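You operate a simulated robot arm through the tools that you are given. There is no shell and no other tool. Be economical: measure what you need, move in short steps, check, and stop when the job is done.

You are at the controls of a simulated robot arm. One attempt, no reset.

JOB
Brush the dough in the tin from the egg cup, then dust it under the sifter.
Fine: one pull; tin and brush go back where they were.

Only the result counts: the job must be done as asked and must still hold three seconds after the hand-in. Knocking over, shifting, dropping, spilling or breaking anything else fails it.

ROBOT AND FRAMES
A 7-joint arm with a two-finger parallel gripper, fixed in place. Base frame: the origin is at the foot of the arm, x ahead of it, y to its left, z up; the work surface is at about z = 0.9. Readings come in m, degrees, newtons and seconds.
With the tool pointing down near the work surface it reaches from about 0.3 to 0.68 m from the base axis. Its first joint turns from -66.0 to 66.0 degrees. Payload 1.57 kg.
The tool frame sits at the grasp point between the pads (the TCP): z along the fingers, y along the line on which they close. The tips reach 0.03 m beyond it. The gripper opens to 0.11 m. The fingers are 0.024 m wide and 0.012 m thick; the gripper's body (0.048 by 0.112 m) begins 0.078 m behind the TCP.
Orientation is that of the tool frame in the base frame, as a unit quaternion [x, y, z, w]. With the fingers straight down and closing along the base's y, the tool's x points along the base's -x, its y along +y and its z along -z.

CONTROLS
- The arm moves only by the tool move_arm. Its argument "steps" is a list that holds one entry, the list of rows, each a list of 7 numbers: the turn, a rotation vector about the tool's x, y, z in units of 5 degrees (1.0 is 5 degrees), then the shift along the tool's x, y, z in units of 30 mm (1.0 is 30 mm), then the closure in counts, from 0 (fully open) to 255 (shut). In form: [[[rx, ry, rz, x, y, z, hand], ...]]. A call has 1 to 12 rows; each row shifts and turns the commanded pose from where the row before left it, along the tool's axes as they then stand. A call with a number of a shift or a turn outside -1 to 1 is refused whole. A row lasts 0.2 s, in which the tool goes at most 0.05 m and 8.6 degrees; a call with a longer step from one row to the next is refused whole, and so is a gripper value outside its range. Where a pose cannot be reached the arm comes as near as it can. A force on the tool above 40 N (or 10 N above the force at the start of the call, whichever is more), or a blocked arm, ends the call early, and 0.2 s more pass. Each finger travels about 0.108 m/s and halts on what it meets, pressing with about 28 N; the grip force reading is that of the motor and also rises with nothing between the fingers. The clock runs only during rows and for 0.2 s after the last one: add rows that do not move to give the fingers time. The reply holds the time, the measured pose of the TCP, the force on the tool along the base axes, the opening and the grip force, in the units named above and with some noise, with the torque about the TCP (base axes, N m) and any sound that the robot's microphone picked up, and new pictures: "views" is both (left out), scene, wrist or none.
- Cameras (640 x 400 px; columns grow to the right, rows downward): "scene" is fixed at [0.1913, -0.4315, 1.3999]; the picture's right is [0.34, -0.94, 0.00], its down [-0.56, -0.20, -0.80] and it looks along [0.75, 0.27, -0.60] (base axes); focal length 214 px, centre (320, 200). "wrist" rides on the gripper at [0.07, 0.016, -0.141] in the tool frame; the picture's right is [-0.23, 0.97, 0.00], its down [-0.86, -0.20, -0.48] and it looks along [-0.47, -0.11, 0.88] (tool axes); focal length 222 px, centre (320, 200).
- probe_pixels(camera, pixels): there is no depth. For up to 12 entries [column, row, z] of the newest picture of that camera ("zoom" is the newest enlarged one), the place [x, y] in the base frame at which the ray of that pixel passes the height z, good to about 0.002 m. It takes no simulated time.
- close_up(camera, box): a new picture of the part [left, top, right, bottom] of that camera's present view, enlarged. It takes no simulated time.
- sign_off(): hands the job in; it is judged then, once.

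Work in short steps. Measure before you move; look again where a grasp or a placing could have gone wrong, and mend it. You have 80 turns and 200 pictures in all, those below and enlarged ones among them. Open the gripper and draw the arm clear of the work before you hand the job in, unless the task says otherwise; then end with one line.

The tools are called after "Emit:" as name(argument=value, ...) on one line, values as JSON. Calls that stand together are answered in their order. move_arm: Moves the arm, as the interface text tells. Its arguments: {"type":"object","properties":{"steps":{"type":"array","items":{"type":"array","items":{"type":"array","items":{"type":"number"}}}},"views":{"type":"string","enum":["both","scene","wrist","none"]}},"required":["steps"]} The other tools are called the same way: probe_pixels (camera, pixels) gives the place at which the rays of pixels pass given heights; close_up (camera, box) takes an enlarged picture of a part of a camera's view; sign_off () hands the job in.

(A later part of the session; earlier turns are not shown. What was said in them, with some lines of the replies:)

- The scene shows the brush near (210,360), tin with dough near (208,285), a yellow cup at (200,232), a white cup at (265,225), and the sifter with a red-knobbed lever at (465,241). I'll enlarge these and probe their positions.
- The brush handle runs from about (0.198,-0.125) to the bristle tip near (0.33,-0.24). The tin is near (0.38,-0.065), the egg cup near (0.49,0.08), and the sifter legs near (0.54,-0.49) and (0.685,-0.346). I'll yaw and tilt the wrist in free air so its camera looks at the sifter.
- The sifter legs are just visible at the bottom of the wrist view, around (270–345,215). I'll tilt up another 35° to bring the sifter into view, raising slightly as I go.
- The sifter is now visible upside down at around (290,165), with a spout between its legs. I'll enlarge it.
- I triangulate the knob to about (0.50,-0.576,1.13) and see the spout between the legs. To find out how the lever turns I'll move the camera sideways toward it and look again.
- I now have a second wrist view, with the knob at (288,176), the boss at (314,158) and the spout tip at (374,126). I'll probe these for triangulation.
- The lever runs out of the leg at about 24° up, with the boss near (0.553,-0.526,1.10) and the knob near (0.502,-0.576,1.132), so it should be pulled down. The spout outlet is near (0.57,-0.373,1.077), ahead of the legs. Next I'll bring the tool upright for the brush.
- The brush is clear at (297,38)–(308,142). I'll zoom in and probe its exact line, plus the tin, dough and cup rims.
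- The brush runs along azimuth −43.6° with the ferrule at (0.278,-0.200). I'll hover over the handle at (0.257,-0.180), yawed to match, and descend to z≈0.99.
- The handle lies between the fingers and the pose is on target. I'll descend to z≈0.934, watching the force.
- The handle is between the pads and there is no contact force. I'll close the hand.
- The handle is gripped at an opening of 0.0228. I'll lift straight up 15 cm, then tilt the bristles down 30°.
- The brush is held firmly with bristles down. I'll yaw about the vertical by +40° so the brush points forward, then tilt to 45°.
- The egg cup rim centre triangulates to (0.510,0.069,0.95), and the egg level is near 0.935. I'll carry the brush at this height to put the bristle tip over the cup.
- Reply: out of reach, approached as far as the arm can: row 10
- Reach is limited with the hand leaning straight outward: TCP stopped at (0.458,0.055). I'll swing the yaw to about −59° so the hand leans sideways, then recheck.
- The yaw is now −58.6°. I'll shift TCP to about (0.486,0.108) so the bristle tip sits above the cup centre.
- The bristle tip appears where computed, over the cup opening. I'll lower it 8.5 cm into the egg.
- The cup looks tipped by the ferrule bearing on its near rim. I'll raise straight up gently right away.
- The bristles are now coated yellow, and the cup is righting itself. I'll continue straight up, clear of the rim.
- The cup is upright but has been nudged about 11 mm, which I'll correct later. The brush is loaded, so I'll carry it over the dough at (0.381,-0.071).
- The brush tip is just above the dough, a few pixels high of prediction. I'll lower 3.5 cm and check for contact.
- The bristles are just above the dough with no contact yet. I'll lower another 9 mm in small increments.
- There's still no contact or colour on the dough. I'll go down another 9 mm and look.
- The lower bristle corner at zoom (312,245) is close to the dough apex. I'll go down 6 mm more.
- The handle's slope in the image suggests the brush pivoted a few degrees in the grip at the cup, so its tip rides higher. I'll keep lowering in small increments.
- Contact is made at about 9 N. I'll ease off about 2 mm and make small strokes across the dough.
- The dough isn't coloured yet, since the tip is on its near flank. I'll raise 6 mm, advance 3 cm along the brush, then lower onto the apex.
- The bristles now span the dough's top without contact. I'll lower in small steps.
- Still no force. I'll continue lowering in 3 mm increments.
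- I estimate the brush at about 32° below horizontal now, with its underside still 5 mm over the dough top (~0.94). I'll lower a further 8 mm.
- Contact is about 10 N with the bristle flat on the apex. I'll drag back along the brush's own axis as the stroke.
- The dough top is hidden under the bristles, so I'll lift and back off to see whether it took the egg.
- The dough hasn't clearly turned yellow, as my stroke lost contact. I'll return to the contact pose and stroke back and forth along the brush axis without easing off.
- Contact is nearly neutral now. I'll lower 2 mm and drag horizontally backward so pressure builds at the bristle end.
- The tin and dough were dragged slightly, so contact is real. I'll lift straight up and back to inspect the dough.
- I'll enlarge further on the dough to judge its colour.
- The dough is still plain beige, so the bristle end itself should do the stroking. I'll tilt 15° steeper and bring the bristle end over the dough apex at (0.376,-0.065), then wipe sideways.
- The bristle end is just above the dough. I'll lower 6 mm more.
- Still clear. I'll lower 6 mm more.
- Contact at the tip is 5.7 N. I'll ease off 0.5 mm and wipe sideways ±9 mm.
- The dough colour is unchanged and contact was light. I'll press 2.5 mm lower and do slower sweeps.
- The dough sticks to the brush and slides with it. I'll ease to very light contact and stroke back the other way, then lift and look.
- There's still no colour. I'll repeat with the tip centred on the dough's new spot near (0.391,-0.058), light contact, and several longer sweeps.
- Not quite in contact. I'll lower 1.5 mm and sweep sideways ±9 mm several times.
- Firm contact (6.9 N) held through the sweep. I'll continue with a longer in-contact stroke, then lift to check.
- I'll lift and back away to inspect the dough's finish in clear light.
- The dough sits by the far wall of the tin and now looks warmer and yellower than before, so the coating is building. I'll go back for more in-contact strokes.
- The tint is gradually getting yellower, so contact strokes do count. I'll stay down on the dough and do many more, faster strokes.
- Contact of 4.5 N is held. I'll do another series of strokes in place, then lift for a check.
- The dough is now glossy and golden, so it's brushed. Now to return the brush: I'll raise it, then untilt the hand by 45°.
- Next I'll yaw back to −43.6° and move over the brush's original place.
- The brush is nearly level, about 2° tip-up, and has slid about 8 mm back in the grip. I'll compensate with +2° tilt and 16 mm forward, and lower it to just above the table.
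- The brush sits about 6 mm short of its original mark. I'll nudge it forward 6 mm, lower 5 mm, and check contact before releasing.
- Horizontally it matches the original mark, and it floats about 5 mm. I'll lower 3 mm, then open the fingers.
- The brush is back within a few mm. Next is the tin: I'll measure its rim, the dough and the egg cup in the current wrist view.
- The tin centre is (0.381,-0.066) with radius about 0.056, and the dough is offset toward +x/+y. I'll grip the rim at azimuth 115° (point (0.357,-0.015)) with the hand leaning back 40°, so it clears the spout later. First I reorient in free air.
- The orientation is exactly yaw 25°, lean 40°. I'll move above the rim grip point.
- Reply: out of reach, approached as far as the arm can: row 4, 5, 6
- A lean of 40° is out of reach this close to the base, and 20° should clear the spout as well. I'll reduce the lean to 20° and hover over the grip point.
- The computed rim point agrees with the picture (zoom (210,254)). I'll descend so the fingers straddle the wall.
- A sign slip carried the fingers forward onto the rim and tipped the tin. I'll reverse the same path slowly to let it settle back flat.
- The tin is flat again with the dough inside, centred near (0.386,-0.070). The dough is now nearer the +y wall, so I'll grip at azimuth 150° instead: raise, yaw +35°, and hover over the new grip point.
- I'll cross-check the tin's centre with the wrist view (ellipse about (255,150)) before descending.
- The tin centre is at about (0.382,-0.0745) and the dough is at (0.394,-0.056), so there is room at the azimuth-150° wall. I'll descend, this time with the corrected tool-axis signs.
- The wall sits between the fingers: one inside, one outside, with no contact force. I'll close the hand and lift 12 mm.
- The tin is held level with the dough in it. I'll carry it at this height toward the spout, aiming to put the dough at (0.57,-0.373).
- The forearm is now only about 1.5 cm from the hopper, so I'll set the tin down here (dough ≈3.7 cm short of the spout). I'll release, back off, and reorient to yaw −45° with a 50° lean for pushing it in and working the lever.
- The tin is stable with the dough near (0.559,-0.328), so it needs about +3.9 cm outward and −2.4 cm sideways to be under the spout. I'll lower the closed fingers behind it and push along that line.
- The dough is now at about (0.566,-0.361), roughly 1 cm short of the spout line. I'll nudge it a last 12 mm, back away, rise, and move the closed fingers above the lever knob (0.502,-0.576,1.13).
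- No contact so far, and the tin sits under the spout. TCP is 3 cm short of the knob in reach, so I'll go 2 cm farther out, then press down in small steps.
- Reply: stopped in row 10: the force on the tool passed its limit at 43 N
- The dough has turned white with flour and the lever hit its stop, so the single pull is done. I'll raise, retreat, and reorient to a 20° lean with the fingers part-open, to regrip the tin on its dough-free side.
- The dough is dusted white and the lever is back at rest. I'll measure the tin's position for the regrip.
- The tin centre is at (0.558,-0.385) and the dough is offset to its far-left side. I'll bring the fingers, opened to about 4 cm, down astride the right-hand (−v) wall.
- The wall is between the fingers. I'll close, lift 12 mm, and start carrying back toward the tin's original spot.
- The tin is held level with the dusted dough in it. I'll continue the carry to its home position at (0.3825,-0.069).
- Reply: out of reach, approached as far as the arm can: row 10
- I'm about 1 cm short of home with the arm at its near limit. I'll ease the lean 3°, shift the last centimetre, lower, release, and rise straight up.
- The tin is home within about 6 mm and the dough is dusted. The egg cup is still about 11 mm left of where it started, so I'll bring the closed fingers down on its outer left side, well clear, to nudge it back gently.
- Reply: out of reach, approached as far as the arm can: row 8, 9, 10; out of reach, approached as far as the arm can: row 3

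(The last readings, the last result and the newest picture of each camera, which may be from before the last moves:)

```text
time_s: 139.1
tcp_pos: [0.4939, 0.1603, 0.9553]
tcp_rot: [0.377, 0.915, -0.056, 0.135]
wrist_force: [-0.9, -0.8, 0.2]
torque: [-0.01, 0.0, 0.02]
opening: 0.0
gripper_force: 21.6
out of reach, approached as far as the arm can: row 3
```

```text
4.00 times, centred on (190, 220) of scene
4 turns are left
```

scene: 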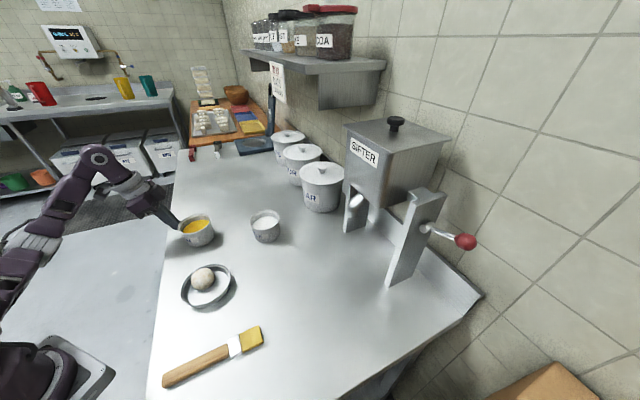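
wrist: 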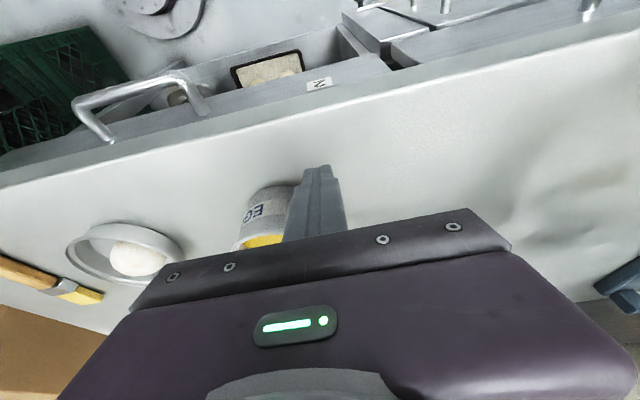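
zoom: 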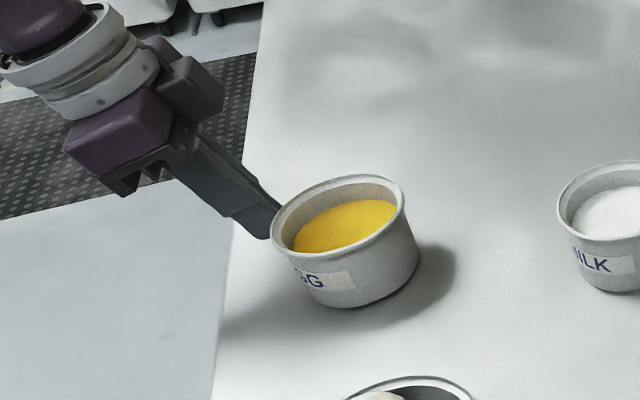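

The finger tip is about 1 cm from the cup's left wall. I'll push slowly 2 cm toward the cup's original centre, back off, rise and open.

Emit:
move_arm(steps=[[[0, 0, 0, -0.131, -0.095, 0.04, 255], [0, 0, 0, -0.131, -0.095, 0.04, 255], [0, 0, 0, -0.131, -0.095, 0.04, 255], [0, 0, 0, -0.131, -0.095, 0.04, 255], [0, 0, 0, 0, 0, 0, 255], [0, 0, 0, 0.131, 0.095, -0.04, 255], [0, 0, 0, 0.262, 0.191, -0.08, 255], [0, 0, 0, -0.289, 0, -0.957, 255], [0, 0, 0, -0.289, 0, -0.957, 255], [0, 0, 0, -0.289, 0, -0.957, 255], [0, 0, 0, -0.289, 0, -0.957, 128], [0, 0, 0, 0, 0, 0, 0]]], views="scene")

Emit:
close_up(camera="scene", box=[120, 170, 260, 270])

```text
time_s: 141.7
tcp_pos: [0.4946, 0.1564, 1.0739]
tcp_rot: [0.377, 0.915, -0.056, 0.134]
wrist_force: [0.6, -0.2, 0.2]
torque: [0.03, 0.01, -0.01]
opening: 0.11
gripper_force: 0.1
```

scene: 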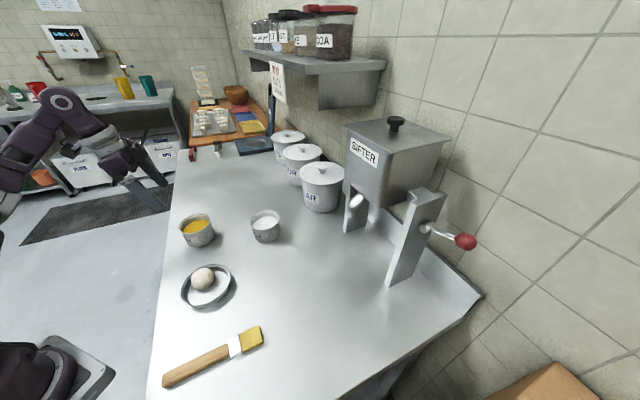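

```text
4.00 times, centred on (190, 220) of scene
3 turns are left
```

zoom: 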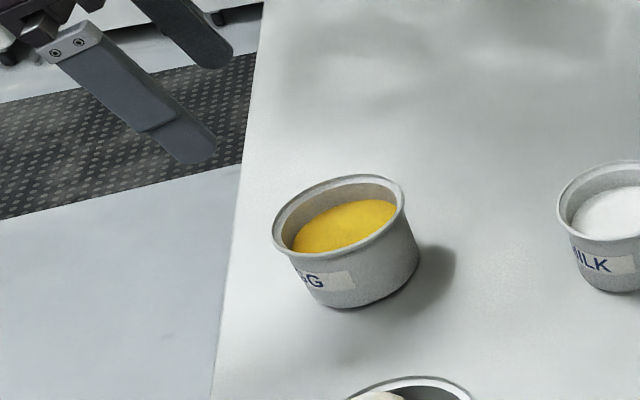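

The cup was only just touched (contact at y≈0.140). I'll repeat once, pushing 1 cm past that contact point, then retreat, rise and open clear of everything.

Emit:
move_arm(steps=[[[0, 0, 0, 0, 0, 0, 255], [0, 0, 0, 0, 0, 0, 255], [0, 0, 0, 0.287, 0, 0.95, 255], [0, 0, 0, 0.287, 0, 0.95, 255], [0, 0, 0, 0.287, 0, 0.95, 255], [0, 0, 0, 0.287, 0, 0.95, 255], [0, 0, 0, -0.137, -0.101, 0.041, 255], [0, 0, 0, -0.137, -0.101, 0.041, 255], [0, 0, 0, -0.137, -0.101, 0.041, 255], [0, 0, 0, -0.137, -0.101, 0.041, 255], [0, 0, 0, -0.137, -0.101, 0.041, 255], [0, 0, 0, 0, 0, 0, 255]]], views="none")

Emit:
move_arm(steps=[[[0, 0, 0, 0.137, 0.101, -0.041, 255], [0, 0, 0, 0.274, 0.202, -0.082, 255], [0, 0, 0, 0.274, 0.202, -0.082, 255], [0, 0, 0, -0.287, 0, -0.95, 255], [0, 0, 0, -0.287, 0, -0.95, 255], [0, 0, 0, -0.287, 0, -0.95, 255], [0, 0, 0, -0.287, 0, -0.95, 255], [0, 0, 0, -0.287, 0, -0.95, 128], [0, 0, 0, 0, 0, 0, 0], [0, 0, 0, 0, 0, 0, 0], [0, 0, 0, 0, 0, 0, 0]]], views="scene")

Emit:
close_up(camera="scene", box=[120, 170, 260, 270])

```text
time_s: 144.3
tcp_pos: [0.5001, 0.1281, 0.9552]
tcp_rot: [0.376, 0.915, -0.055, 0.134]
wrist_force: [-0.3, 0.6, -0.9]
torque: [0.01, 0.01, 0.02]
opening: 0.0
gripper_force: 21.0
```

```text
time_s: 146.7
tcp_pos: [0.4943, 0.1558, 1.1036]
tcp_rot: [0.376, 0.915, -0.056, 0.135]
wrist_force: [-0.1, -0.7, 1.0]
torque: [0.0, 0.02, -0.03]
opening: 0.11
gripper_force: 0.0
```

scene: 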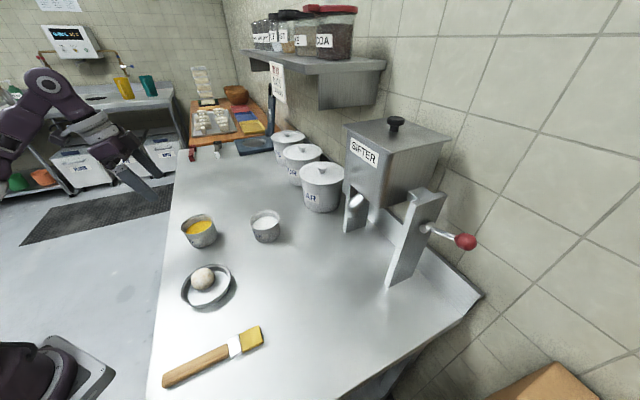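

```text
4.00 times, centred on (190, 220) of scene
2 turns are left
```

zoom: 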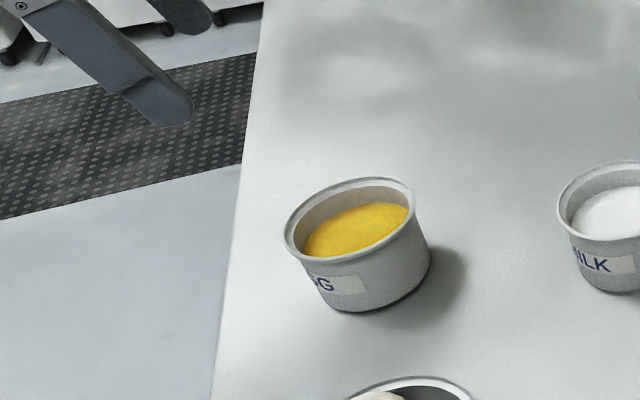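

The cup rim now spans zoom columns 284–416, against 287–420 at the start, so it's back in place upright. The brush and tin are home, the dough is brushed and dusted, and the gripper is open and clear, so I'm handing in.

Emit:
sign_off()

```text
The job is handed in.
```

The dough is brushed with egg and dusted with one pull of the sifter, and the tin and brush are each back within about 6 mm of where they started. I tipped the egg cup while dipping the brush, which moved it about 11 mm, and pushed it back to about 1–2 mm from its start. I also tipped the tin once while reaching for it, but it settled flat with the dough still inside. I saw no spills.
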